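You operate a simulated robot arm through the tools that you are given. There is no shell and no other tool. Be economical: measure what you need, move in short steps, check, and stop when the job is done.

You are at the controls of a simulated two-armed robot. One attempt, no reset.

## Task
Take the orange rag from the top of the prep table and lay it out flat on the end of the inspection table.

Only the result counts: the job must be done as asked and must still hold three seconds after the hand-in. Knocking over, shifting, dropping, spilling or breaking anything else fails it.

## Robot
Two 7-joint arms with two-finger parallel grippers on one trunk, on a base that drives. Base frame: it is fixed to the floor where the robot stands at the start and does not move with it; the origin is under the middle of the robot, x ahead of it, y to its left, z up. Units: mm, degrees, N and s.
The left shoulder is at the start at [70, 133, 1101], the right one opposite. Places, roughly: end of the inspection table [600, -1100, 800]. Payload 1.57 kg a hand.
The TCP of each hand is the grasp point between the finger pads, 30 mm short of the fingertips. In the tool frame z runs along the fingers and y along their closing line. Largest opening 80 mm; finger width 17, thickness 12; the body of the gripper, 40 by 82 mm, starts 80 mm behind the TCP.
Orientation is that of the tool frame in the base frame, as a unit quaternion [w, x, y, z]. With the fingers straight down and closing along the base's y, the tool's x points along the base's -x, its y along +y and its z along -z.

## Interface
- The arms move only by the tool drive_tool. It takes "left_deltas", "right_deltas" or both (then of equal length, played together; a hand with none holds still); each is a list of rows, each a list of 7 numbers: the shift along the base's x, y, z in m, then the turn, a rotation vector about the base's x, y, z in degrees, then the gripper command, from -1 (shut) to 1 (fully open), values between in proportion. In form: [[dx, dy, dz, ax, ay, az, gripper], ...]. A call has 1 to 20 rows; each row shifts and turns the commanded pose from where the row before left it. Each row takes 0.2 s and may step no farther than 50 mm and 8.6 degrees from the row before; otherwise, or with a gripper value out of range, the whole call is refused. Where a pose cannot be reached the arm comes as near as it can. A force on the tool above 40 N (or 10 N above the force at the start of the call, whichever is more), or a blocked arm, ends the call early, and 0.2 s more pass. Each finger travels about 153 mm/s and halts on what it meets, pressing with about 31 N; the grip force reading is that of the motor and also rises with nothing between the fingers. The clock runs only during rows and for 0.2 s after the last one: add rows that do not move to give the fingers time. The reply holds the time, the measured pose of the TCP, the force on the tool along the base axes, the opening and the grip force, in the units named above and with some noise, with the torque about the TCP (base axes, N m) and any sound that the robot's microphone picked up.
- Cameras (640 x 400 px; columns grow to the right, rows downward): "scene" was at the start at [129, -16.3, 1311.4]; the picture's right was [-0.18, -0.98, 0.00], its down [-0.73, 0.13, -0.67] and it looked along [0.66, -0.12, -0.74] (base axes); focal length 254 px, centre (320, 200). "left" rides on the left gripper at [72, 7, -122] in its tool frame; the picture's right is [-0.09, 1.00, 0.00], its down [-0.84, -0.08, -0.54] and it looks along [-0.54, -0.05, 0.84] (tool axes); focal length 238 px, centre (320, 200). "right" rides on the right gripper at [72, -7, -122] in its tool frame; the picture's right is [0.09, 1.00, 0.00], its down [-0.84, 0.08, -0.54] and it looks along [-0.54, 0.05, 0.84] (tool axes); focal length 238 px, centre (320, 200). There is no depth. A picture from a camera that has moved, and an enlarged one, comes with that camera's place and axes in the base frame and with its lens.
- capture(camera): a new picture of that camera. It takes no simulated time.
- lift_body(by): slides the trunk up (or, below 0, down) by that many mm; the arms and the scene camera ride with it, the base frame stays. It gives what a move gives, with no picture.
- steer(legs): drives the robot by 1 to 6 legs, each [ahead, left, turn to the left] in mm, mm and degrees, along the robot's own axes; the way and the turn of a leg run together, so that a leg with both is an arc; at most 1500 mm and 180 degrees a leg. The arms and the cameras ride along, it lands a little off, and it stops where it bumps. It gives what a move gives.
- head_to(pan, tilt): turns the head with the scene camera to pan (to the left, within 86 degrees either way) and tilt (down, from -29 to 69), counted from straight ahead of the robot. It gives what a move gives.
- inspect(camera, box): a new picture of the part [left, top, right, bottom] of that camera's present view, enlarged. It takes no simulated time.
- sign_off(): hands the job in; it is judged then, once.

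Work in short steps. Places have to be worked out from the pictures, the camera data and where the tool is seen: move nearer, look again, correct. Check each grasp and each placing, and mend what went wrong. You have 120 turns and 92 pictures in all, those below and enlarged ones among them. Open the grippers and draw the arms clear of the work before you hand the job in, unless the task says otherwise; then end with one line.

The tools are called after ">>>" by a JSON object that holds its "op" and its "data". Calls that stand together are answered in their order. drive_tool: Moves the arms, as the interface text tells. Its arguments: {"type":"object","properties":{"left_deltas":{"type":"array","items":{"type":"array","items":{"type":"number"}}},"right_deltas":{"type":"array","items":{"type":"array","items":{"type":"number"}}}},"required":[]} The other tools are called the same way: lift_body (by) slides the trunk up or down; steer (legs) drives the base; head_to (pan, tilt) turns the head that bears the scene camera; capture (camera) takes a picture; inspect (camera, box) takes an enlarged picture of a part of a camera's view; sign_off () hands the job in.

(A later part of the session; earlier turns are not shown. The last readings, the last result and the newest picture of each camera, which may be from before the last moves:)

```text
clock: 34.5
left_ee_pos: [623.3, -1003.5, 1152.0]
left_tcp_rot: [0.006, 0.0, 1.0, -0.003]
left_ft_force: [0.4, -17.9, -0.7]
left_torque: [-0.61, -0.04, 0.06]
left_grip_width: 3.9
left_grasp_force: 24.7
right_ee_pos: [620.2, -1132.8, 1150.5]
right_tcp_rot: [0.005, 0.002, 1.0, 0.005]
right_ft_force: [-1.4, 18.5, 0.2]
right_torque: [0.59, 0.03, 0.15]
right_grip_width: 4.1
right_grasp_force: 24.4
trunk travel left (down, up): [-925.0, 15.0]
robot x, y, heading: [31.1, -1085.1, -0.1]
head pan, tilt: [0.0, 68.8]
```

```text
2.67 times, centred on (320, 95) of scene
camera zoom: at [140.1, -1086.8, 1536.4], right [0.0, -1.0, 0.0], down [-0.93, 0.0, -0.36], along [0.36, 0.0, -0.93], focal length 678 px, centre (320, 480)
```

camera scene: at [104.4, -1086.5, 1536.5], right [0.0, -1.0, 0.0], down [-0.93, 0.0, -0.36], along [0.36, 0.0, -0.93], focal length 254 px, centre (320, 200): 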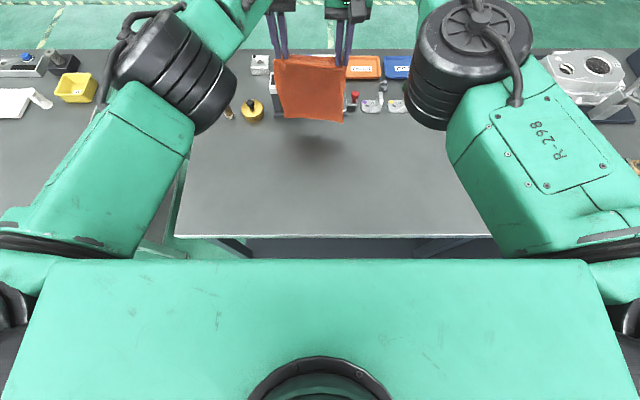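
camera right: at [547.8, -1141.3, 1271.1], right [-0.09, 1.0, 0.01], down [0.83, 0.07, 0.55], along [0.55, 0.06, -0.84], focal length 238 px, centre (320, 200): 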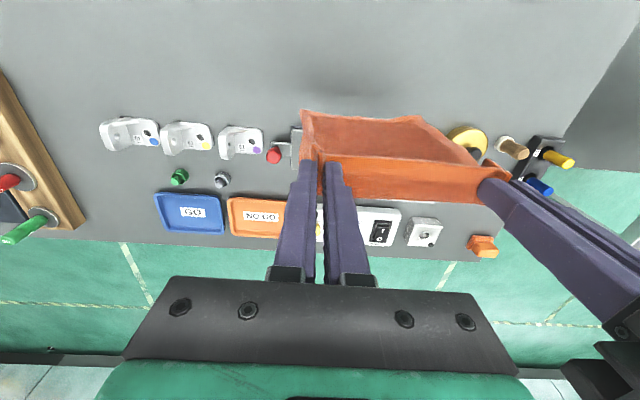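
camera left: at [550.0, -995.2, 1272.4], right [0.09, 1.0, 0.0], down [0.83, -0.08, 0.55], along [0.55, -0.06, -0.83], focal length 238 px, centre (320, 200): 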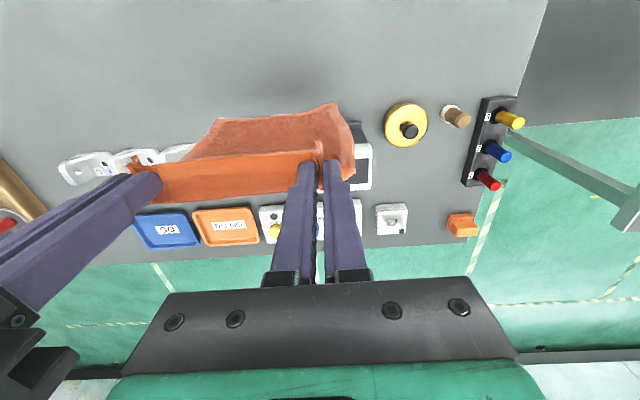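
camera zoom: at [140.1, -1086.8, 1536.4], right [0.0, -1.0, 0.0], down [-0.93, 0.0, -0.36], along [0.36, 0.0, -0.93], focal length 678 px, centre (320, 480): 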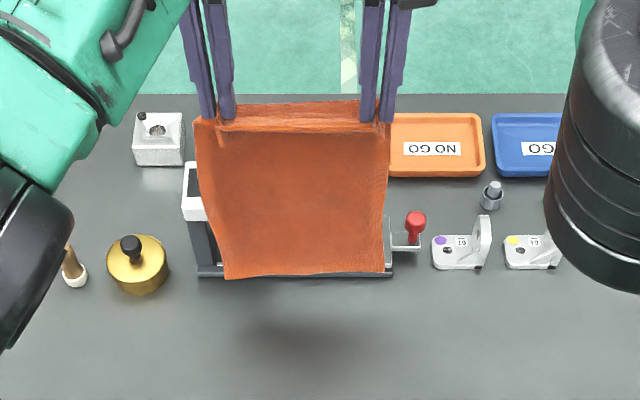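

Hem is at x≈636, z≈885; the clamp fixture's front is at x≈672. I start laying: down to touch while backing away, following an arc.

>>> {"op": "drive_tool", "data": {"left_deltas": [[-0.007, 0, -0.013, 0, 0, 0, -1], [-0.006, 0, -0.012, 0, 0, 0, -1], [-0.0245, 0, -0.008, 0, 0, 0, -1], [-0.0245, 0, -0.008, 0, 0, 0, -1], [-0.02, 0, -0.008, 0, 0, 0, -1], [-0.02, 0, -0.008, 0, 0, 0, -1], [-0.019, 0, -0.009, 0, 0, 0, -1], [0, 0, 0, 0, 0, 0, -1]], "right_deltas": [[-0.005, 0, -0.013, 0, 0, 0, -1], [-0.005, 0, -0.011, 0, 0, 0, -1], [-0.0245, 0, -0.008, 0, 0, 0, -1], [-0.0245, 0, -0.008, 0, 0, 0, -1], [-0.02, 0, -0.008, 0, 0, 0, -1], [-0.02, 0, -0.008, 0, 0, 0, -1], [-0.019, 0, -0.009, 0, 0, 0, -1], [0, 0, 0, 0, 0, 0, -1]]}}

>>> {"op": "inspect", "data": {"camera": "scene", "box": [200, 20, 440, 170]}}

>>> {"op": "capture", "data": {"camera": "right"}}

```text
clock: 36.3
left_ee_pos: [502.5, -1003.8, 1086.7]
left_tcp_rot: [0.005, 0.001, 1.0, -0.003]
left_ft_force: [1.5, -20.2, 0.1]
left_torque: [-0.65, -0.04, 0.06]
left_grip_width: 3.8
left_grasp_force: 24.5
right_ee_pos: [501.8, -1133.4, 1084.3]
right_tcp_rot: [0.004, 0.002, 1.0, 0.005]
right_ft_force: [-1.2, 19.4, 1.0]
right_torque: [0.64, 0.03, 0.1]
right_grip_width: 4.3
right_grasp_force: 25.1
trunk travel left (down, up): [-925.0, 15.0]
robot x, y, heading: [33.1, -1083.1, -0.4]
head pan, tilt: [0.0, 68.8]
```

```text
2.67 times, centred on (320, 95) of scene
camera zoom: at [139.7, -1086.5, 1536.4], right [0.0, -1.0, 0.0], down [-0.93, 0.0, -0.36], along [0.36, 0.0, -0.93], focal length 678 px, centre (320, 480)
```

zoom: 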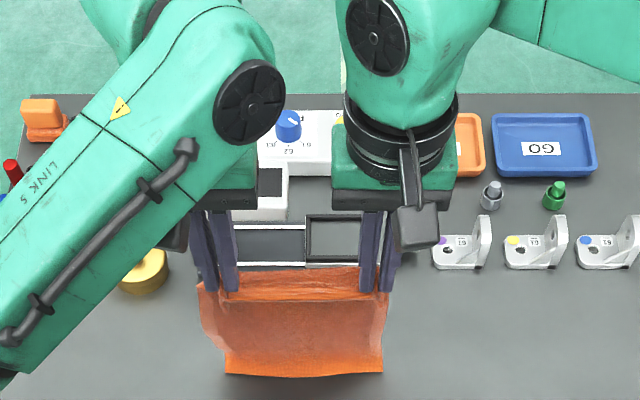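

```text
57 pictures are left
camera right: at [428.5, -1141.4, 1205.6], right [-0.09, 1.0, 0.01], down [0.83, 0.07, 0.55], along [0.55, 0.06, -0.84], focal length 238 px, centre (320, 200)
```

right: 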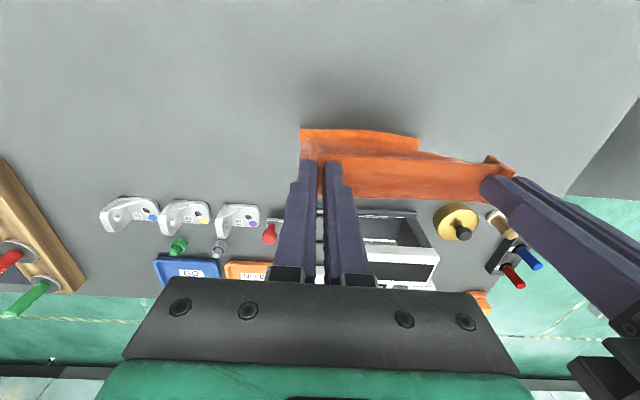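

The hem did not catch: it's at x≈540 still below the hands, so the table may be lower here or the hem slid. I look from the left camera and zoom to judge contact.

>>> {"op": "inspect", "data": {"camera": "right", "box": [280, 60, 520, 210]}}

>>> {"op": "inspect", "data": {"camera": "scene", "box": [260, 110, 380, 185]}}

```text
2.67 times, centred on (400, 135) of right
camera zoom: at [428.5, -1141.4, 1205.6], right [-0.09, 1.0, 0.01], down [0.83, 0.07, 0.55], along [0.55, 0.06, -0.84], focal length 636 px, centre (107, 373)
```

zoom: 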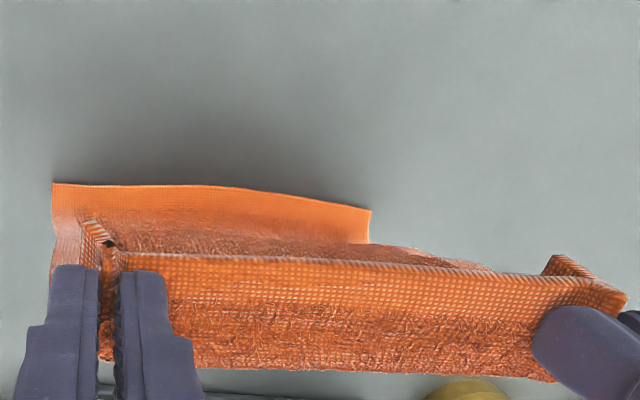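

```text
5.33 times, centred on (320, 148) of scene
camera zoom: at [139.7, -1086.5, 1536.4], right [0.0, -1.0, 0.0], down [-0.93, 0.0, -0.36], along [0.36, 0.0, -0.93], focal length 1356 px, centre (320, 480)
```

zoom: 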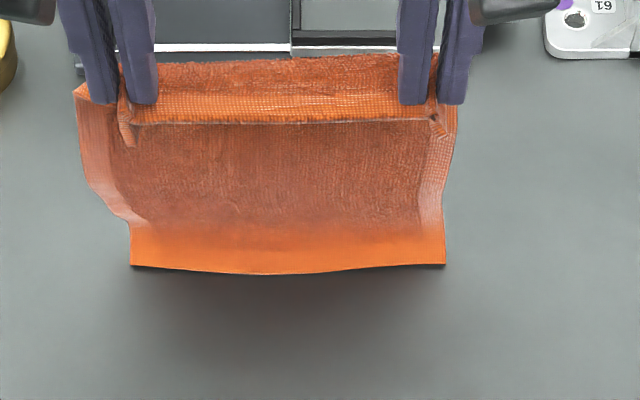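

The bottom strip (~30 mm) lies on the table bent toward the robot, so z≈851 is confirmed. It's better to lay forward: near hem down at x≈365, then hands move ahead. I lift, back up to x≈385, and then lower the trunk 150 mm.

>>> {"op": "drive_tool", "data": {"left_deltas": [[0, 0, 0.03, 0, 0, 0, -1], [0, 0, 0.03, 0, 0, 0, -1], [-0.01, 0, 0.03, 0, 0, 0, -1], [-0.02, 0, 0.03, 0, 0, 0, -1], [-0.025, 0, 0.03, 0, 0, 0, -1], [-0.025, 0, 0.03, 0, 0, 0, -1], [-0.02, 0, 0, 0, 0, 0, -1], [-0.017, 0, 0, 0, 0, 0, -1], [0, 0, 0, 0, 0, 0, -1], [0, 0, 0, 0, 0, 0, -1]], "right_deltas": [[0, 0, 0.03, 0, 0, 0, -1], [0, 0, 0.03, 0, 0, 0, -1], [-0.01, 0, 0.03, 0, 0, 0, -1], [-0.02, 0, 0.03, 0, 0, 0, -1], [-0.025, 0, 0.03, 0, 0, 0, -1], [-0.025, 0, 0.03, 0, 0, 0, -1], [-0.02, 0, 0, 0, 0, 0, -1], [-0.017, 0, 0, 0, 0, 0, -1], [0, 0, 0, 0, 0, 0, -1], [0, 0, 0, 0, 0, 0, -1]]}}

>>> {"op": "lift_body", "data": {"by": -140}}

>>> {"op": "head_to", "data": {"pan": 0, "tilt": 60}}

>>> {"op": "inspect", "data": {"camera": "scene", "box": [200, 60, 440, 210]}}

>>> {"op": "capture", "data": {"camera": "right"}}

```text
clock: 38.5
left_ee_pos: [385.0, -1001.4, 1265.9]
left_tcp_rot: [0.006, 0.0, 1.0, -0.004]
left_ft_force: [1.8, -20.5, 0.3]
left_torque: [-0.64, -0.04, 0.08]
left_grip_width: 4.2
left_grasp_force: 24.8
right_ee_pos: [386.7, -1134.7, 1265.6]
right_tcp_rot: [0.004, 0.001, 1.0, 0.005]
right_ft_force: [-2.0, 19.8, 0.3]
right_torque: [0.66, 0.06, 0.15]
right_grip_width: 4.3
right_grasp_force: 24.7
trunk travel left (down, up): [-925.0, 15.0]
robot x, y, heading: [29.1, -1080.8, -0.2]
head pan, tilt: [0.0, 68.8]
```

```text
clock: 40.2
left_ee_pos: [384.5, -1004.1, 1127.2]
left_tcp_rot: [0.006, 0.0, 1.0, -0.004]
left_ft_force: [2.2, -20.1, 0.4]
left_torque: [-0.63, -0.05, 0.03]
left_grip_width: 4.0
left_grasp_force: 24.7
right_ee_pos: [384.9, -1132.1, 1126.2]
right_tcp_rot: [0.005, 0.002, 1.0, 0.006]
right_ft_force: [-1.9, 20.1, 0.8]
right_torque: [0.59, 0.05, 0.09]
right_grip_width: 4.3
right_grasp_force: 25.1
trunk travel left (down, up): [-785.0, 155.0]
robot x, y, heading: [30.8, -1083.1, -0.3]
head pan, tilt: [0.0, 68.8]
```

```text
clock: 40.9
left_ee_pos: [384.2, -1002.0, 1126.4]
left_tcp_rot: [0.005, 0.001, 1.0, -0.004]
left_ft_force: [0.8, -20.5, 0.5]
left_torque: [-0.65, -0.04, 0.06]
left_grip_width: 4.4
left_grasp_force: 25.1
right_ee_pos: [385.6, -1133.9, 1126.1]
right_tcp_rot: [0.006, 0.002, 1.0, 0.006]
right_ft_force: [-1.9, 20.4, -0.1]
right_torque: [0.6, 0.03, 0.1]
right_grip_width: 4.3
right_grasp_force: 24.6
trunk travel left (down, up): [-785.0, 155.0]
robot x, y, heading: [30.7, -1083.0, -0.1]
head pan, tilt: [0.0, 60.0]
```

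```text
2.67 times, centred on (320, 135) of scene
camera zoom: at [149.6, -1086.7, 1405.8], right [0.0, -1.0, 0.0], down [-0.87, 0.0, -0.5], along [0.5, 0.0, -0.87], focal length 678 px, centre (320, 373)
```

zoom: 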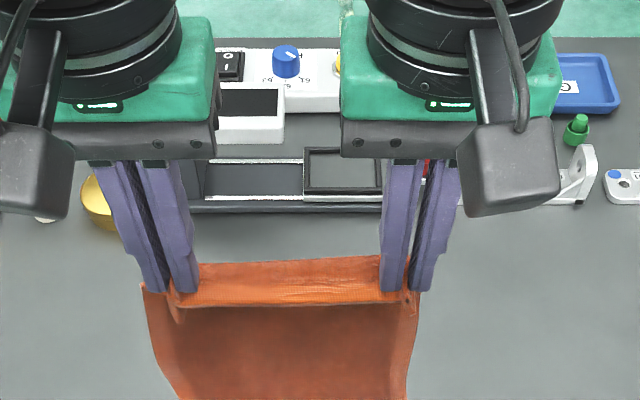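

```text
53 pictures are left
camera right: at [312.0, -1141.7, 1246.4], right [-0.09, 1.0, 0.01], down [0.83, 0.07, 0.55], along [0.55, 0.06, -0.83], focal length 238 px, centre (320, 200)
```

right: 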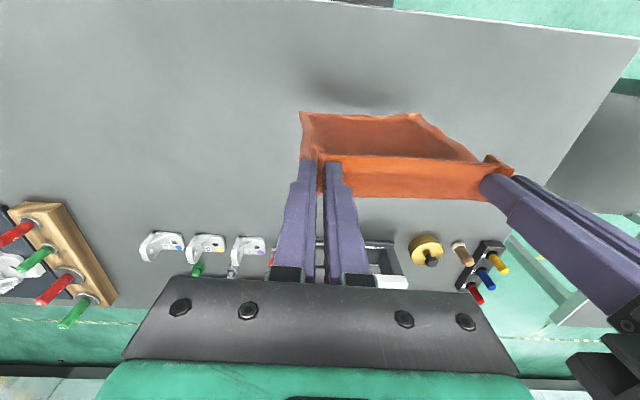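

Hem hangs at x≈404. I back up 35 mm, let it settle, then lower to contact and begin the forward arc, stopping halfway to check.

>>> {"op": "drive_tool", "data": {"left_deltas": [[-0.017, 0, 0, 0, 0, 0, -1], [-0.018, 0, 0, 0, 0, 0, -1], [0, 0, 0, 0, 0, 0, -1], [0, 0, 0, 0, 0, 0, -1], [0, 0, 0, 0, 0, 0, -1], [0.01, 0, -0.012, 0, 0, 0, -1], [0.01, 0, -0.008, 0, 0, 0, -1], [0.02, 0, -0.003, 0, 0, 0, -1], [0.02, 0, -0.003, 0, 0, 0, -1], [0.02, 0, -0.003, 0, 0, 0, -1], [0.02, 0, -0.008, 0, 0, 0, -1], [0.02, 0, -0.008, 0, 0, 0, -1], [0, 0, 0, 0, 0, 0, -1]], "right_deltas": [[-0.017, 0, 0, 0, 0, 0, -1], [-0.018, 0, 0, 0, 0, 0, -1], [0, 0, 0, 0, 0, 0, -1], [0, 0, 0, 0, 0, 0, -1], [0, 0, 0, 0, 0, 0, -1], [0.01, 0, -0.012, 0, 0, 0, -1], [0.01, 0, -0.008, 0, 0, 0, -1], [0.02, 0, -0.003, 0, 0, 0, -1], [0.02, 0, -0.003, 0, 0, 0, -1], [0.02, 0, -0.003, 0, 0, 0, -1], [0.02, 0, -0.008, 0, 0, 0, -1], [0.02, 0, -0.008, 0, 0, 0, -1], [0, 0, 0, 0, 0, 0, -1]]}}

>>> {"op": "capture", "data": {"camera": "scene"}}

>>> {"op": "capture", "data": {"camera": "right"}}

```text
clock: 43.7
left_ee_pos: [470.4, -1004.1, 1080.2]
left_tcp_rot: [0.007, 0.0, 1.0, -0.003]
left_ft_force: [2.1, -19.8, -0.3]
left_torque: [-0.67, -0.04, 0.08]
left_grip_width: 4.2
left_grasp_force: 24.3
right_ee_pos: [470.9, -1133.3, 1080.5]
right_tcp_rot: [0.005, 0.002, 1.0, 0.005]
right_ft_force: [-1.3, 20.0, 0.3]
right_torque: [0.59, 0.04, 0.14]
right_grip_width: 4.3
right_grasp_force: 24.6
trunk travel left (down, up): [-785.0, 155.0]
robot x, y, heading: [35.8, -1082.7, -0.0]
head pan, tilt: [0.0, 60.0]
```

```text
52 pictures are left
camera scene: at [148.9, -1086.7, 1406.0], right [0.0, -1.0, 0.0], down [-0.87, 0.0, -0.5], along [0.5, 0.0, -0.87], focal length 254 px, centre (320, 200)
```

scene: 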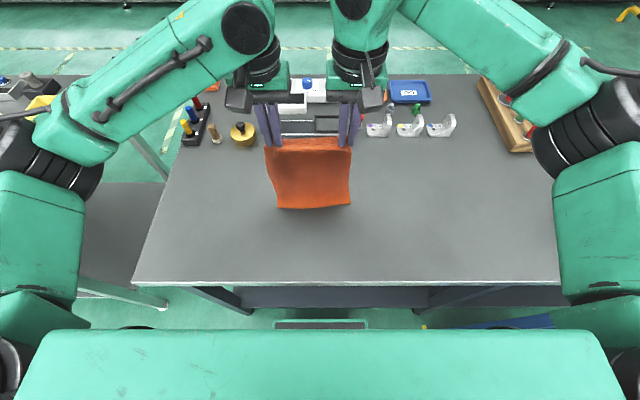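

```text
51 pictures are left
camera right: at [396.6, -1141.7, 1201.7], right [-0.09, 1.0, 0.01], down [0.83, 0.07, 0.55], along [0.55, 0.06, -0.83], focal length 238 px, centre (320, 200)
```

right: 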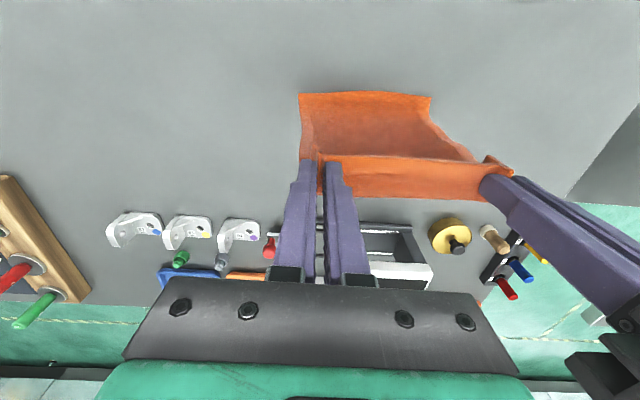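

The hem slid forward to x≈450: too little cloth weight on the table. I redo it, lowering more steeply first so more cloth lies down before moving forward.

>>> {"op": "drive_tool", "data": {"left_deltas": [[0, 0, 0.03, 0, 0, 0, -1], [-0.015, 0, 0.02, 0, 0, 0, -1], [-0.025, 0, 0, 0, 0, 0, -1], [-0.025, 0, 0, 0, 0, 0, -1], [-0.02, 0, 0, 0, 0, 0, -1], [-0.01, 0, 0, 0, 0, 0, -1], [0, 0, 0, 0, 0, 0, -1], [0, 0, 0, 0, 0, 0, -1], [0, 0, 0, 0, 0, 0, -1], [0, 0, 0, 0, 0, 0, -1], [0, 0, -0.012, 0, 0, 0, -1], [0.003, 0, -0.015, 0, 0, 0, -1], [0.003, 0, -0.015, 0, 0, 0, -1], [0.005, 0, -0.015, 0, 0, 0, -1], [0.005, 0, -0.015, 0, 0, 0, -1], [0.005, 0, -0.015, 0, 0, 0, -1], [0, 0, 0, 0, 0, 0, -1]], "right_deltas": [[0, 0, 0.03, 0, 0, 0, -1], [-0.015, 0, 0.02, 0, 0, 0, -1], [-0.025, 0, 0, 0, 0, 0, -1], [-0.025, 0, 0, 0, 0, 0, -1], [-0.02, 0, 0, 0, 0, 0, -1], [-0.01, 0, 0, 0, 0, 0, -1], [0, 0, 0, 0, 0, 0, -1], [0, 0, 0, 0, 0, 0, -1], [0, 0, 0, 0, 0, 0, -1], [0, 0, 0, 0, 0, 0, -1], [0, 0, -0.012, 0, 0, 0, -1], [0.003, 0, -0.015, 0, 0, 0, -1], [0.003, 0, -0.015, 0, 0, 0, -1], [0.005, 0, -0.015, 0, 0, 0, -1], [0.005, 0, -0.015, 0, 0, 0, -1], [0.005, 0, -0.015, 0, 0, 0, -1], [0, 0, 0, 0, 0, 0, -1]]}}

>>> {"op": "capture", "data": {"camera": "scene"}}

>>> {"op": "capture", "data": {"camera": "right"}}

```text
clock: 47.3
left_ee_pos: [395.0, -1003.3, 1044.9]
left_tcp_rot: [0.006, 0.001, 1.0, -0.003]
left_ft_force: [1.9, -19.2, 0.6]
left_torque: [-0.59, -0.04, 0.06]
left_grip_width: 4.0
left_grasp_force: 25.2
right_ee_pos: [396.3, -1134.5, 1042.3]
right_tcp_rot: [0.004, 0.0, 1.0, 0.005]
right_ft_force: [-2.4, 18.5, 0.3]
right_torque: [0.59, 0.03, 0.1]
right_grip_width: 3.9
right_grasp_force: 24.7
trunk travel left (down, up): [-785.0, 155.0]
robot x, y, heading: [33.1, -1080.2, -0.1]
head pan, tilt: [0.0, 60.0]
```

```text
50 pictures are left
camera scene: at [149.4, -1086.7, 1405.9], right [0.0, -1.0, 0.0], down [-0.87, 0.0, -0.5], along [0.5, 0.0, -0.87], focal length 254 px, centre (320, 200)
```

scene: 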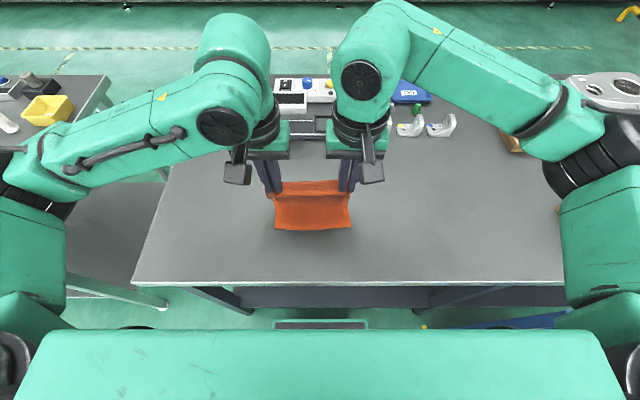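

```text
49 pictures are left
camera right: at [322.8, -1141.5, 1164.4], right [-0.09, 1.0, 0.01], down [0.83, 0.07, 0.55], along [0.55, 0.06, -0.83], focal length 238 px, centre (320, 200)
```

right: 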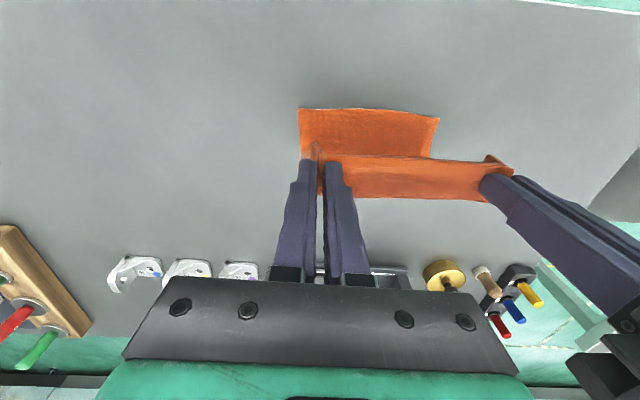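

Now ~75 mm of cloth lies on the table with hem at x≈388. I move diagonally forward and down to unroll the rest, pausing partway.

>>> {"op": "drive_tool", "data": {"left_deltas": [[0.02, 0, -0.007, 0, 0, 0, -1], [0.02, 0, -0.01, 0, 0, 0, -1], [0.018, 0, -0.018, 0, 0, 0, -1], [0.018, 0, -0.018, 0, 0, 0, -1], [0.018, 0, -0.018, 0, 0, 0, -1], [0.018, 0, -0.018, 0, 0, 0, -1], [0, 0, 0, 0, 0, 0, -1]], "right_deltas": [[0.02, 0, -0.007, 0, 0, 0, -1], [0.02, 0, -0.01, 0, 0, 0, -1], [0.018, 0, -0.018, 0, 0, 0, -1], [0.018, 0, -0.018, 0, 0, 0, -1], [0.018, 0, -0.018, 0, 0, 0, -1], [0.018, 0, -0.018, 0, 0, 0, -1], [0, 0, 0, 0, 0, 0, -1]]}}

>>> {"op": "capture", "data": {"camera": "scene"}}

>>> {"op": "capture", "data": {"camera": "right"}}

```text
clock: 48.9
left_ee_pos: [507.1, -1003.1, 955.1]
left_tcp_rot: [0.005, 0.001, 1.0, -0.004]
left_ft_force: [0.8, -20.4, -0.5]
left_torque: [-0.71, -0.04, 0.1]
left_grip_width: 4.4
left_grasp_force: 25.0
right_ee_pos: [508.2, -1133.7, 953.2]
right_tcp_rot: [0.004, 0.001, 1.0, 0.005]
right_ft_force: [-2.2, 21.1, 0.5]
right_torque: [0.66, 0.02, 0.14]
right_grip_width: 4.0
right_grasp_force: 25.0
trunk travel left (down, up): [-785.0, 155.0]
robot x, y, heading: [34.5, -1087.1, -0.2]
head pan, tilt: [0.0, 60.0]
```

```text
48 pictures are left
camera scene: at [149.1, -1086.7, 1405.9], right [0.0, -1.0, 0.0], down [-0.87, 0.0, -0.5], along [0.5, 0.0, -0.87], focal length 254 px, centre (320, 200)
```

scene: 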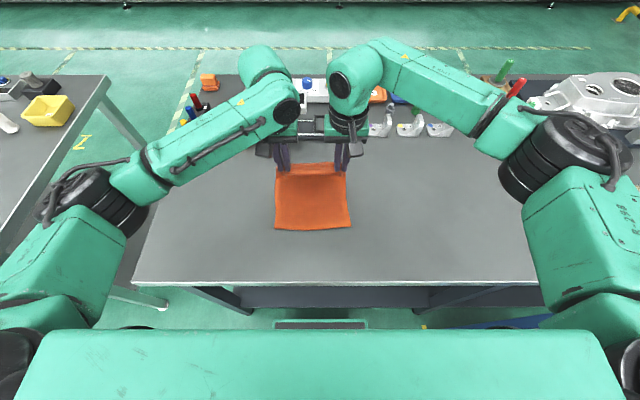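

```text
47 pictures are left
camera right: at [434.0, -1142.2, 1075.2], right [-0.09, 1.0, 0.01], down [0.83, 0.07, 0.55], along [0.55, 0.06, -0.83], focal length 238 px, centre (320, 200)
```

right: 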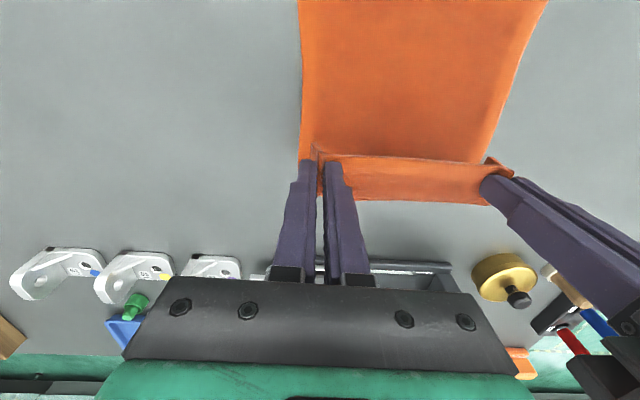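

Excellent: hem stays at x≈386 and the cloth unrolls flat. I continue to near table height.

>>> {"op": "drive_tool", "data": {"left_deltas": [[0.016, 0, -0.0125, 0, 0, 0, -1], [0.016, 0, -0.0125, 0, 0, 0, -1], [0.016, 0, -0.0125, 0, 0, 0, -1], [0.016, 0, -0.0125, 0, 0, 0, -1], [0.016, 0, -0.012, 0, 0, 0, -1], [0.01, 0, 0, 0, 0, 0, -1], [0, 0, 0, 0, 0, 0, -1]], "right_deltas": [[0.016, 0, -0.012, 0, 0, 0, -1], [0.016, 0, -0.0125, 0, 0, 0, -1], [0.016, 0, -0.0125, 0, 0, 0, -1], [0.016, 0, -0.0125, 0, 0, 0, -1], [0.016, 0, -0.0115, 0, 0, 0, -1], [0.01, 0, 0, 0, 0, 0, -1], [0, 0, 0, 0, 0, 0, -1]]}}

>>> {"op": "capture", "data": {"camera": "scene"}}

>>> {"op": "capture", "data": {"camera": "right"}}

```text
clock: 50.5
left_ee_pos: [598.0, -1003.1, 893.9]
left_tcp_rot: [0.007, 0.001, 1.0, -0.004]
left_ft_force: [1.3, -18.3, 0.6]
left_torque: [-0.58, -0.04, 0.05]
left_grip_width: 4.1
left_grasp_force: 24.9
right_ee_pos: [596.8, -1133.4, 893.3]
right_tcp_rot: [0.004, 0.002, 1.0, 0.007]
right_ft_force: [-1.3, 18.7, 0.1]
right_torque: [0.62, 0.05, 0.11]
right_grip_width: 4.3
right_grasp_force: 24.8
trunk travel left (down, up): [-785.0, 155.0]
robot x, y, heading: [32.7, -1086.8, 0.0]
head pan, tilt: [0.0, 60.0]
```

```text
46 pictures are left
camera scene: at [149.5, -1086.9, 1405.9], right [0.0, -1.0, 0.0], down [-0.87, 0.0, -0.5], along [0.5, 0.0, -0.87], focal length 254 px, centre (320, 200)
```

scene: 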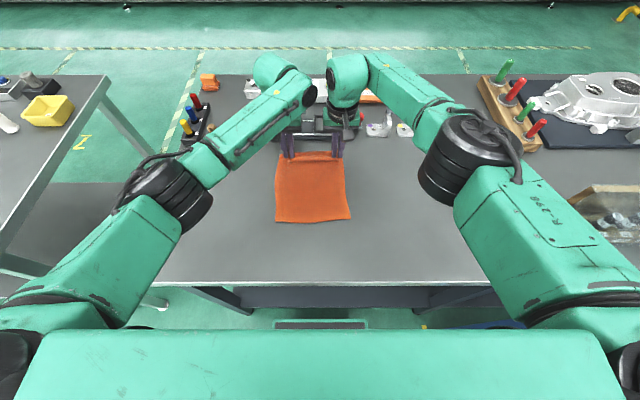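

```text
45 pictures are left
camera right: at [524.7, -1141.2, 1014.6], right [-0.09, 1.0, 0.01], down [0.83, 0.07, 0.55], along [0.55, 0.06, -0.83], focal length 238 px, centre (320, 200)
```

right: 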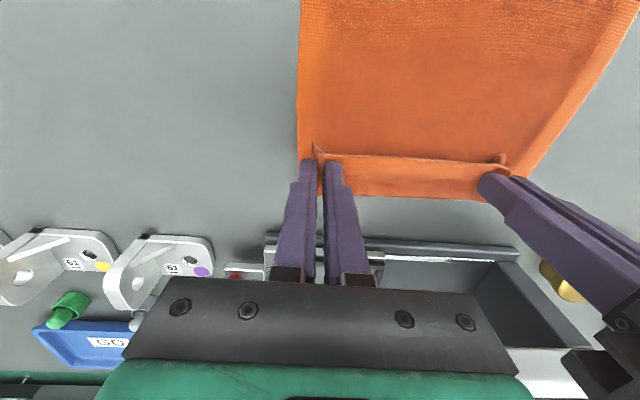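

The grip's edge strip points back toward the robot, so it should be released from a taut incline to fall forward, and the far edge would end too close to the fixture (x≈672). I redo the same lay 35 mm further back.

>>> {"op": "drive_tool", "data": {"left_deltas": [[-0.005, 0, 0.03, 0, 0, 0, -1], [-0.01, 0, 0.03, 0, 0, 0, -1], [-0.02, 0, 0.03, 0, 0, 0, -1], [-0.03, 0, 0.03, 0, 0, 0, -1], [-0.03, 0, 0.03, 0, 0, 0, -1], [-0.03, 0, 0.03, 0, 0, 0, -1], [-0.03, 0, 0.03, 0, 0, 0, -1], [-0.03, 0, 0.026, 0, 0, 0, -1], [-0.03, 0, 0, 0, 0, 0, -1], [-0.02, 0, 0, 0, 0, 0, -1], [-0.018, 0, 0, 0, 0, 0, -1], [0, 0, 0, 0, 0, 0, -1], [0, 0, 0, 0, 0, 0, -1], [0, 0, 0, 0, 0, 0, -1], [0, 0, 0, 0, 0, 0, -1], [0, 0, 0, 0, 0, 0, -1]], "right_deltas": [[-0.005, 0, 0.03, 0, 0, 0, -1], [-0.01, 0, 0.03, 0, 0, 0, -1], [-0.02, 0, 0.03, 0, 0, 0, -1], [-0.03, 0, 0.03, 0, 0, 0, -1], [-0.03, 0, 0.03, 0, 0, 0, -1], [-0.03, 0, 0.03, 0, 0, 0, -1], [-0.03, 0, 0.03, 0, 0, 0, -1], [-0.03, 0, 0.026, 0, 0, 0, -1], [-0.03, 0, 0, 0, 0, 0, -1], [-0.02, 0, 0, 0, 0, 0, -1], [-0.018, 0, 0, 0, 0, 0, -1], [0, 0, 0, 0, 0, 0, -1], [0, 0, 0, 0, 0, 0, -1], [0, 0, 0, 0, 0, 0, -1], [0, 0, 0, 0, 0, 0, -1], [0, 0, 0, 0, 0, 0, -1]]}}

>>> {"op": "capture", "data": {"camera": "right"}}

```text
clock: 53.9
left_ee_pos: [345.2, -1002.8, 1127.9]
left_tcp_rot: [0.005, 0.001, 1.0, -0.004]
left_ft_force: [1.7, -21.6, 0.6]
left_torque: [-0.71, -0.02, 0.06]
left_grip_width: 4.0
left_grasp_force: 24.7
right_ee_pos: [346.3, -1134.0, 1128.5]
right_tcp_rot: [0.006, 0.002, 1.0, 0.006]
right_ft_force: [-2.0, 21.1, 0.2]
right_torque: [0.67, 0.02, 0.12]
right_grip_width: 4.4
right_grasp_force: 24.5
trunk travel left (down, up): [-785.0, 155.0]
robot x, y, heading: [33.8, -1084.7, -0.5]
head pan, tilt: [0.0, 60.0]
```

```text
44 pictures are left
camera right: at [272.1, -1141.9, 1250.2], right [-0.09, 1.0, 0.01], down [0.83, 0.07, 0.55], along [0.55, 0.06, -0.83], focal length 238 px, centre (320, 200)
```

right: 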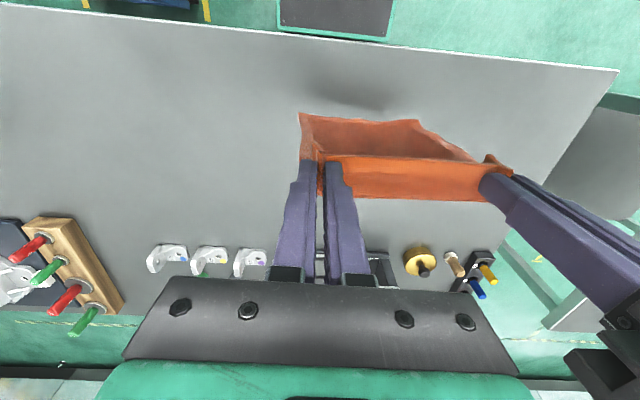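

Same lay motion, 30 mm further back, ending with hands at about (560, 944) on a taut incline.

>>> {"op": "drive_tool", "data": {"left_deltas": [[0, 0, -0.012, 0, 0, 0, -1], [0.003, 0, -0.015, 0, 0, 0, -1], [0.003, 0, -0.015, 0, 0, 0, -1], [0.005, 0, -0.015, 0, 0, 0, -1], [0.005, 0, -0.015, 0, 0, 0, -1], [0.005, 0, -0.015, 0, 0, 0, -1], [0.02, 0, -0.007, 0, 0, 0, -1], [0.02, 0, -0.01, 0, 0, 0, -1], [0.018, 0, -0.018, 0, 0, 0, -1], [0.018, 0, -0.018, 0, 0, 0, -1], [0.018, 0, -0.018, 0, 0, 0, -1], [0.018, 0, -0.018, 0, 0, 0, -1], [0.018, 0, -0.002, 0, 0, 0, -1], [0.018, 0, -0.002, 0, 0, 0, -1], [0.018, 0, -0.002, 0, 0, 0, -1], [0, 0, 0, 0, 0, 0, -1]], "right_deltas": [[0, 0, -0.012, 0, 0, 0, -1], [0.003, 0, -0.015, 0, 0, 0, -1], [0.003, 0, -0.015, 0, 0, 0, -1], [0.005, 0, -0.015, 0, 0, 0, -1], [0.005, 0, -0.015, 0, 0, 0, -1], [0.005, 0, -0.015, 0, 0, 0, -1], [0.02, 0, -0.007, 0, 0, 0, -1], [0.02, 0, -0.01, 0, 0, 0, -1], [0.018, 0, -0.018, 0, 0, 0, -1], [0.018, 0, -0.018, 0, 0, 0, -1], [0.018, 0, -0.018, 0, 0, 0, -1], [0.018, 0, -0.018, 0, 0, 0, -1], [0.018, 0, -0.002, 0, 0, 0, -1], [0.018, 0, -0.002, 0, 0, 0, -1], [0.018, 0, -0.002, 0, 0, 0, -1], [0, 0, 0, 0, 0, 0, -1]]}}

>>> {"op": "inspect", "data": {"camera": "scene", "box": [200, 110, 440, 260]}}

>>> {"op": "capture", "data": {"camera": "right"}}

```text
clock: 57.3
left_ee_pos: [530.5, -1003.3, 948.1]
left_tcp_rot: [0.006, 0.001, 1.0, -0.003]
left_ft_force: [0.9, -20.5, -0.2]
left_torque: [-0.65, -0.06, 0.05]
left_grip_width: 3.9
left_grasp_force: 25.1
right_ee_pos: [532.2, -1132.9, 948.1]
right_tcp_rot: [0.005, 0.001, 1.0, 0.005]
right_ft_force: [-1.7, 20.0, 0.1]
right_torque: [0.65, 0.04, 0.11]
right_grip_width: 4.0
right_grasp_force: 24.6
trunk travel left (down, up): [-785.0, 155.0]
robot x, y, heading: [28.1, -1086.0, -0.3]
head pan, tilt: [0.0, 60.0]
```

```text
2.67 times, centred on (320, 185) of scene
camera zoom: at [149.1, -1086.7, 1405.9], right [0.0, -1.0, 0.0], down [-0.87, 0.0, -0.5], along [0.5, 0.0, -0.87], focal length 678 px, centre (320, 240)
```

zoom: 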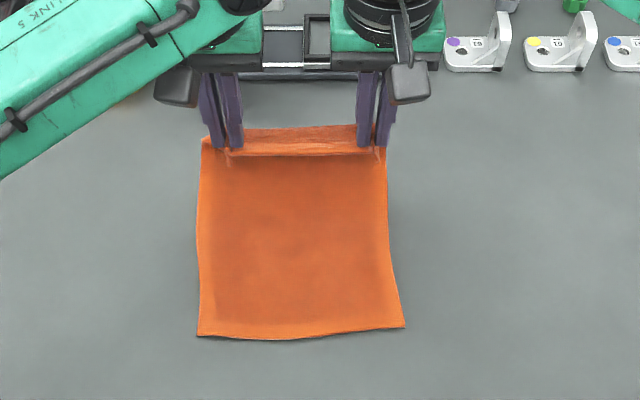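

```text
42 pictures are left
camera right: at [458.1, -1141.5, 1068.9], right [-0.09, 1.0, 0.01], down [0.83, 0.07, 0.55], along [0.55, 0.06, -0.83], focal length 238 px, centre (320, 200)
```

right: 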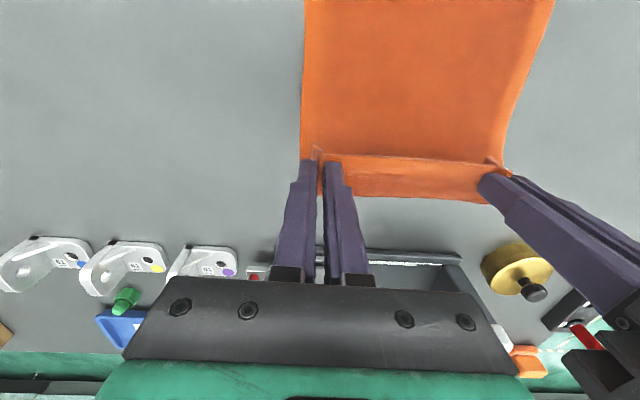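

Near hem sits at x≈368, cloth nicely spread, with the gripped edge curled back. I pull slightly forward/up to tighten, then open both grippers so it falls forward.

>>> {"op": "drive_tool", "data": {"left_deltas": [[0.015, 0, 0.012, 0, 0, 0, -1], [0.012, 0, 0.01, 0, 0, 0, -1], [0, 0, 0, 0, 0, 0, -1], [0.01, 0, 0, 0, 0, 0, 1], [0, 0, 0, 0, 0, 0, 1], [0, 0, 0, 0, 0, 0, 1], [0, 0, 0, 0, 0, 0, 1], [0, 0, 0, 0, 0, 0, 1]], "right_deltas": [[0.015, 0, 0.012, 0, 0, 0, -1], [0.012, 0, 0.01, 0, 0, 0, -1], [0, 0, 0, 0, 0, 0, -1], [0.01, 0, 0, 0, 0, 0, 1], [0, 0, 0, 0, 0, 0, 1], [0, 0, 0, 0, 0, 0, 1], [0, 0, 0, 0, 0, 0, 1], [0, 0, 0, 0, 0, 0, 1]]}}

>>> {"op": "inspect", "data": {"camera": "scene", "box": [200, 110, 440, 260]}}

>>> {"op": "capture", "data": {"camera": "right"}}

>>> {"op": "capture", "data": {"camera": "left"}}

```text
clock: 59.1
left_ee_pos: [567.9, -1002.9, 968.6]
left_tcp_rot: [0.007, 0.001, 1.0, -0.003]
left_ft_force: [0.6, 0.2, -0.1]
left_torque: [0.03, 0.01, -0.03]
left_grip_width: 80.1
left_grasp_force: 0.0
right_ee_pos: [569.5, -1134.7, 970.4]
right_tcp_rot: [0.004, 0.002, 1.0, 0.004]
right_ft_force: [0.7, -1.3, -0.6]
right_torque: [0.03, 0.02, -0.01]
right_grip_width: 80.0
right_grasp_force: 0.1
trunk travel left (down, up): [-785.0, 155.0]
robot x, y, heading: [32.5, -1085.1, -0.3]
head pan, tilt: [0.0, 60.0]
```

```text
2.67 times, centred on (320, 185) of scene
camera zoom: at [149.6, -1086.7, 1405.9], right [0.0, -1.0, 0.0], down [-0.87, 0.0, -0.5], along [0.5, 0.0, -0.87], focal length 678 px, centre (320, 240)
```

zoom: 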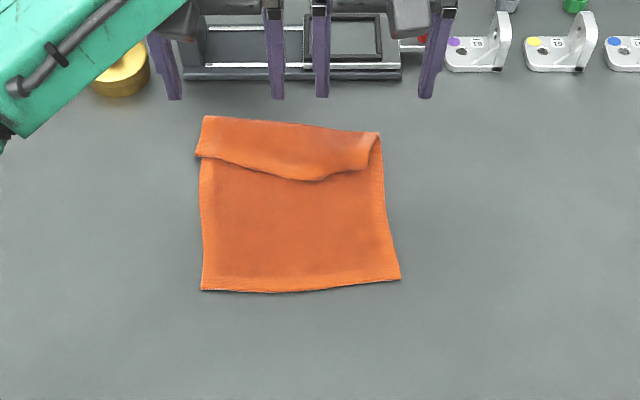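

```text
40 pictures are left
camera right: at [495.8, -1142.4, 1090.6], right [-0.09, 1.0, 0.01], down [0.83, 0.07, 0.55], along [0.55, 0.06, -0.83], focal length 238 px, centre (320, 200)
```

right: 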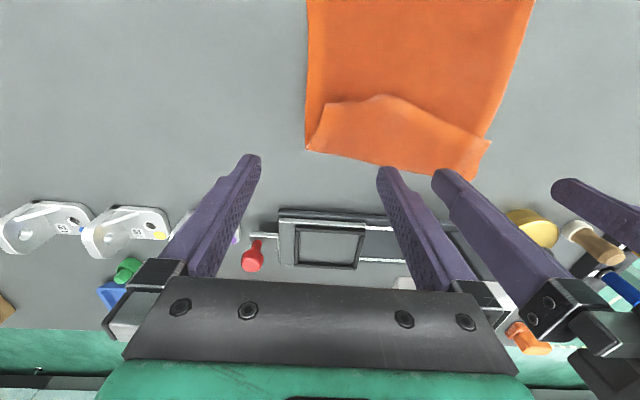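

```text
39 pictures are left
camera left: at [494.6, -994.3, 1089.9], right [0.09, 1.0, 0.0], down [0.83, -0.08, 0.55], along [0.55, -0.05, -0.83], focal length 238 px, centre (320, 200)
```

left: 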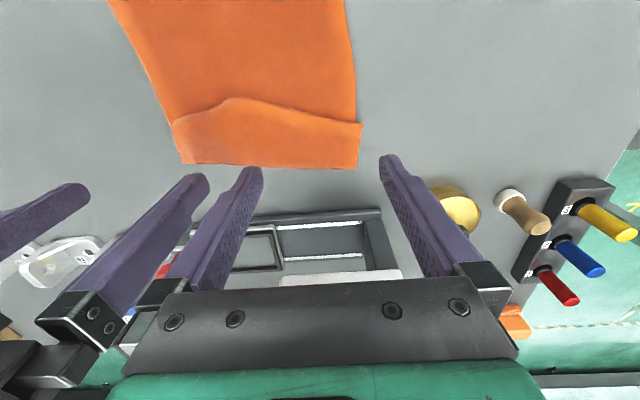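

The far edge folded back ~55 mm. Plan: first drag the rag ~50 mm toward the robot with pressed fingertips near its near edge, then pinch the flap and turn it over forward. I move back over the near edge.

>>> {"op": "drive_tool", "data": {"left_deltas": [[0, 0, 0, 0, 0, 0, 0], [-0.03, -0.002, 0, 0, 0, 0, 0], [-0.035, -0.003, 0, 0, 0, 0, 0], [-0.035, 0, -0.01, 0, 0, 0, 0], [-0.033, 0, -0.02, 0, 0, 0, 0], [0, 0, -0.025, 0, 0, 0, 0], [0, 0, -0.018, 0, 0, 0, 0], [0, 0, -0.01, 0, 0, 0, 0], [0, 0, 0, 0, 0, 0, 0]], "right_deltas": [[0, 0, 0, 0, 0, 0, 0], [-0.03, 0.003, 0, 0, 0, 0, 0], [-0.035, 0.003, 0, 0, 0, 0, 0], [-0.035, 0, -0.01, 0, 0, 0, 0], [-0.033, 0, -0.02, 0, 0, 0, 0], [0, 0, -0.025, 0, 0, 0, 0], [0, 0, -0.02, 0, 0, 0, 0], [0, 0, -0.01, 0, 0, 0, 0], [0, 0, 0, 0, 0, 0, 0]]}}

>>> {"op": "capture", "data": {"camera": "left"}}

>>> {"op": "capture", "data": {"camera": "right"}}

```text
clock: 61.1
left_ee_pos: [435.5, -1006.4, 885.6]
left_tcp_rot: [0.005, 0.001, 1.0, -0.002]
left_ft_force: [-0.3, -0.5, 0.1]
left_torque: [-0.04, 0.01, 0.03]
left_grip_width: 40.0
left_grasp_force: 0.0
right_ee_pos: [437.1, -1127.8, 885.0]
right_tcp_rot: [0.005, 0.001, 1.0, 0.004]
right_ft_force: [-0.9, -0.6, 0.0]
right_torque: [0.0, 0.0, 0.0]
right_grip_width: 40.2
right_grasp_force: 0.1
trunk travel left (down, up): [-785.0, 155.0]
robot x, y, heading: [31.7, -1085.4, 0.0]
head pan, tilt: [0.0, 60.0]
```

```text
38 pictures are left
camera left: at [362.4, -999.3, 1006.3], right [0.09, 1.0, 0.0], down [0.83, -0.08, 0.55], along [0.55, -0.05, -0.83], focal length 238 px, centre (320, 200)
```

left: 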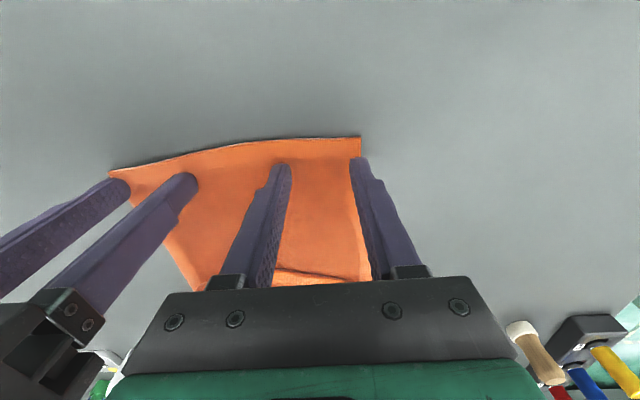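

```text
37 pictures are left
camera right: at [363.1, -1136.2, 1006.0], right [-0.09, 1.0, 0.01], down [0.83, 0.07, 0.55], along [0.55, 0.06, -0.83], focal length 238 px, centre (320, 200)
```

right: 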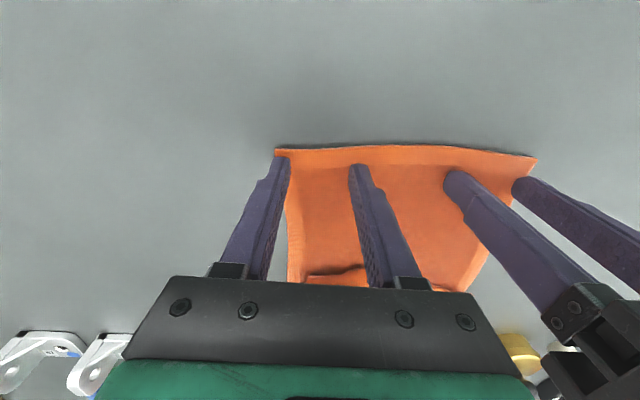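

Fingers sit just above the near edge. I press lightly and drag 50 mm toward the robot.

>>> {"op": "drive_tool", "data": {"left_deltas": [[0.004, -0.006, 0, 0, 0, 0, 0], [0, 0, -0.004, 0, 0, 0, 0], [0, 0, -0.003, 0, 0, 0, 0], [0, 0, -0.002, 0, 0, 0, 0], [0, 0, 0, 0, 0, 0, 0]], "right_deltas": [[0.004, 0.008, 0, 0, 0, 0, 0], [0, 0, -0.004, 0, 0, 0, 0], [0, 0, -0.003, 0, 0, 0, 0], [0, 0, -0.002, 0, 0, 0, 0], [0, 0, 0, 0, 0, 0, 0]]}}

```text
clock: 62.1
left_ee_pos: [438.4, -1014.3, 883.0]
left_tcp_rot: [0.014, 0.0, 1.0, -0.004]
left_ft_force: [-2.5, 3.1, 15.3]
left_torque: [0.13, 0.1, 0.03]
left_grip_width: 40.0
left_grasp_force: 0.5
right_ee_pos: [440.2, -1120.0, 882.3]
right_tcp_rot: [0.012, 0.004, 1.0, 0.007]
right_ft_force: [-0.6, -3.7, 16.8]
right_torque: [-0.27, 0.05, 0.0]
right_grip_width: 39.8
right_grasp_force: 0.1
trunk travel left (down, up): [-785.0, 155.0]
robot x, y, heading: [34.4, -1083.0, -0.2]
head pan, tilt: [0.0, 60.0]
stopped in row 4 (right hand): the force on the tool passed its limit (the readings are from after the stop); the commanded pose is now the measured one
```

Both press at ~16 N. I drag back 55 mm now, then lift and look.

>>> {"op": "drive_tool", "data": {"left_deltas": [[-0.008, 0, 0, 0, 0, 0, 0], [-0.012, 0, 0, 0, 0, 0, 0], [-0.012, 0, 0, 0, 0, 0, 0], [-0.012, 0, 0, 0, 0, 0, 0], [-0.012, 0, 0, 0, 0, 0, 0], [0, 0, 0, 0, 0, 0, 0], [0, 0, 0.02, 0, 0, 0, 0], [0, 0, 0.04, 0, 0, 0, 0]], "right_deltas": [[-0.008, 0, 0, 0, 0, 0, 0], [-0.012, 0, 0, 0, 0, 0, 0], [-0.012, 0, 0, 0, 0, 0, 0], [-0.012, 0, 0, 0, 0, 0, 0], [-0.012, 0, 0, 0, 0, 0, 0], [0, 0, 0, 0, 0, 0, 0], [0, 0, 0.02, 0, 0, 0, 0], [0, 0, 0.04, 0, 0, 0, 0]]}}

>>> {"op": "inspect", "data": {"camera": "scene", "box": [200, 110, 440, 260]}}

>>> {"op": "capture", "data": {"camera": "left"}}

```text
clock: 63.2
left_ee_pos: [393.5, -1014.0, 883.0]
left_tcp_rot: [0.015, -0.002, 1.0, -0.004]
left_ft_force: [-1.5, 2.7, 14.9]
left_torque: [0.15, 0.05, 0.02]
left_grip_width: 39.9
left_grasp_force: 0.0
right_ee_pos: [395.6, -1118.8, 883.1]
right_tcp_rot: [0.015, 0.003, 1.0, 0.01]
right_ft_force: [-0.8, -2.3, 16.0]
right_torque: [-0.27, 0.02, -0.03]
right_grip_width: 39.9
right_grasp_force: 0.0
trunk travel left (down, up): [-785.0, 155.0]
robot x, y, heading: [32.0, -1083.1, -0.2]
head pan, tilt: [0.0, 60.0]
stopped in row 5 (right hand): the force on the tool passed its limit (the readings are from after the stop); the commanded pose is now the measured one
```

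```text
2.67 times, centred on (320, 185) of scene
camera zoom: at [145.0, -1087.1, 1405.6], right [0.0, -1.0, 0.0], down [-0.86, 0.0, -0.5], along [0.5, 0.0, -0.86], focal length 678 px, centre (320, 240)
```

zoom: 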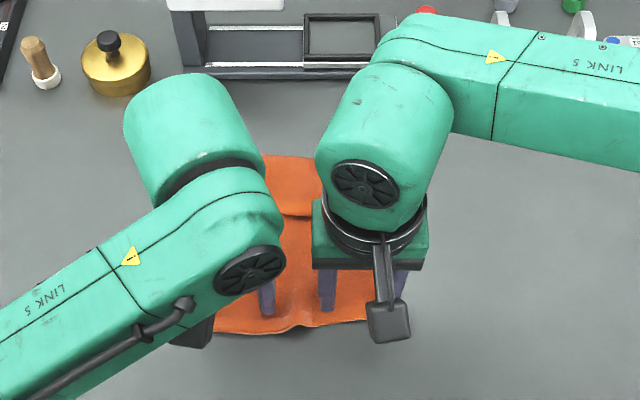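

```text
35 pictures are left
camera left: at [318.4, -1005.9, 1002.1], right [0.09, 1.0, -0.01], down [0.82, -0.07, 0.57], along [0.57, -0.06, -0.82], focal length 238 px, centre (320, 200)
```

left: 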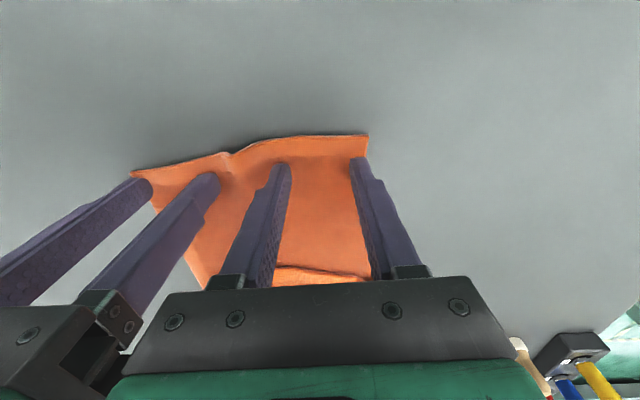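

The rag followed 45 mm; a small central ruck needs spreading. I slide fingers outward a few mm, then lift clear and look.

>>> {"op": "drive_tool", "data": {"left_deltas": [[-0.003, 0.006, 0, 0, 0, 0, 0], [0, 0.004, 0, 0, 0, 0, 0], [0, 0, 0.02, 0, 0, 0, 0], [0, 0.02, 0.045, 0, 0, 0, 0], [0, 0.04, 0.045, 0, 0, 0, 0], [0, 0.04, 0.03, 0, 0, 0, 0], [0, 0, 0, 0, 0, 0, 0]], "right_deltas": [[-0.003, -0.006, 0, 0, 0, 0, 0], [0, -0.004, 0, 0, 0, 0, 0], [0, 0, 0.02, 0, 0, 0, 0], [0, -0.02, 0.045, 0, 0, 0, 0], [0, -0.04, 0.045, 0, 0, 0, 0], [0, -0.04, 0.03, 0, 0, 0, 0], [0, 0, 0, 0, 0, 0, 0]]}}

>>> {"op": "inspect", "data": {"camera": "scene", "box": [200, 110, 440, 260]}}

```text
refused: row 5 steps farther than a row can; nothing moved
```

```text
2.67 times, centred on (320, 185) of scene
camera zoom: at [145.0, -1087.1, 1405.6], right [0.0, -1.0, 0.0], down [-0.86, 0.0, -0.5], along [0.5, 0.0, -0.86], focal length 678 px, centre (320, 240)
```

zoom: 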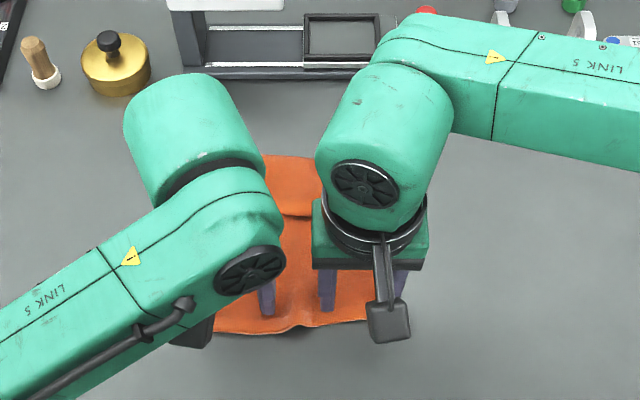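

One step was too long; I repeat with smaller steps.

>>> {"op": "drive_tool", "data": {"left_deltas": [[-0.003, 0.006, 0, 0, 0, 0, 0], [0, 0.004, 0, 0, 0, 0, 0], [0, 0, 0.02, 0, 0, 0, 0], [0, 0.02, 0.04, 0, 0, 0, 0], [0, 0.035, 0.03, 0, 0, 0, 0], [0, 0.035, 0.03, 0, 0, 0, 0], [0, 0.035, 0, 0, 0, 0, 0]], "right_deltas": [[-0.003, -0.006, 0, 0, 0, 0, 0], [0, -0.004, 0, 0, 0, 0, 0], [0, 0, 0.02, 0, 0, 0, 0], [0, -0.02, 0.04, 0, 0, 0, 0], [0, -0.035, 0.03, 0, 0, 0, 0], [0, -0.035, 0.03, 0, 0, 0, 0], [0, -0.035, 0, 0, 0, 0, 0]]}}

>>> {"op": "inspect", "data": {"camera": "scene", "box": [200, 110, 440, 260]}}

```text
clock: 64.8
left_ee_pos: [391.2, -878.2, 1001.7]
left_tcp_rot: [0.012, -0.001, 1.0, -0.004]
left_ft_force: [0.2, -0.1, -0.3]
left_torque: [0.02, -0.04, 0.01]
left_grip_width: 40.3
left_grasp_force: 0.1
right_ee_pos: [394.8, -1254.1, 1001.4]
right_tcp_rot: [0.013, 0.002, 1.0, 0.008]
right_ft_force: [0.6, -0.3, 1.1]
right_torque: [-0.01, -0.03, 0.0]
right_grip_width: 40.1
right_grasp_force: 0.2
trunk travel left (down, up): [-785.0, 155.0]
robot x, y, heading: [32.5, -1085.7, -0.2]
head pan, tilt: [0.0, 60.0]
```

```text
2.67 times, centred on (320, 185) of scene
camera zoom: at [148.1, -1086.9, 1406.0], right [0.0, -1.0, 0.0], down [-0.87, 0.0, -0.5], along [0.5, 0.0, -0.87], focal length 678 px, centre (320, 240)
```

zoom: 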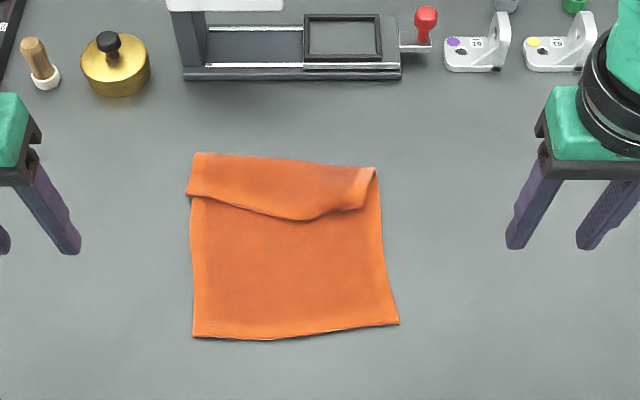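

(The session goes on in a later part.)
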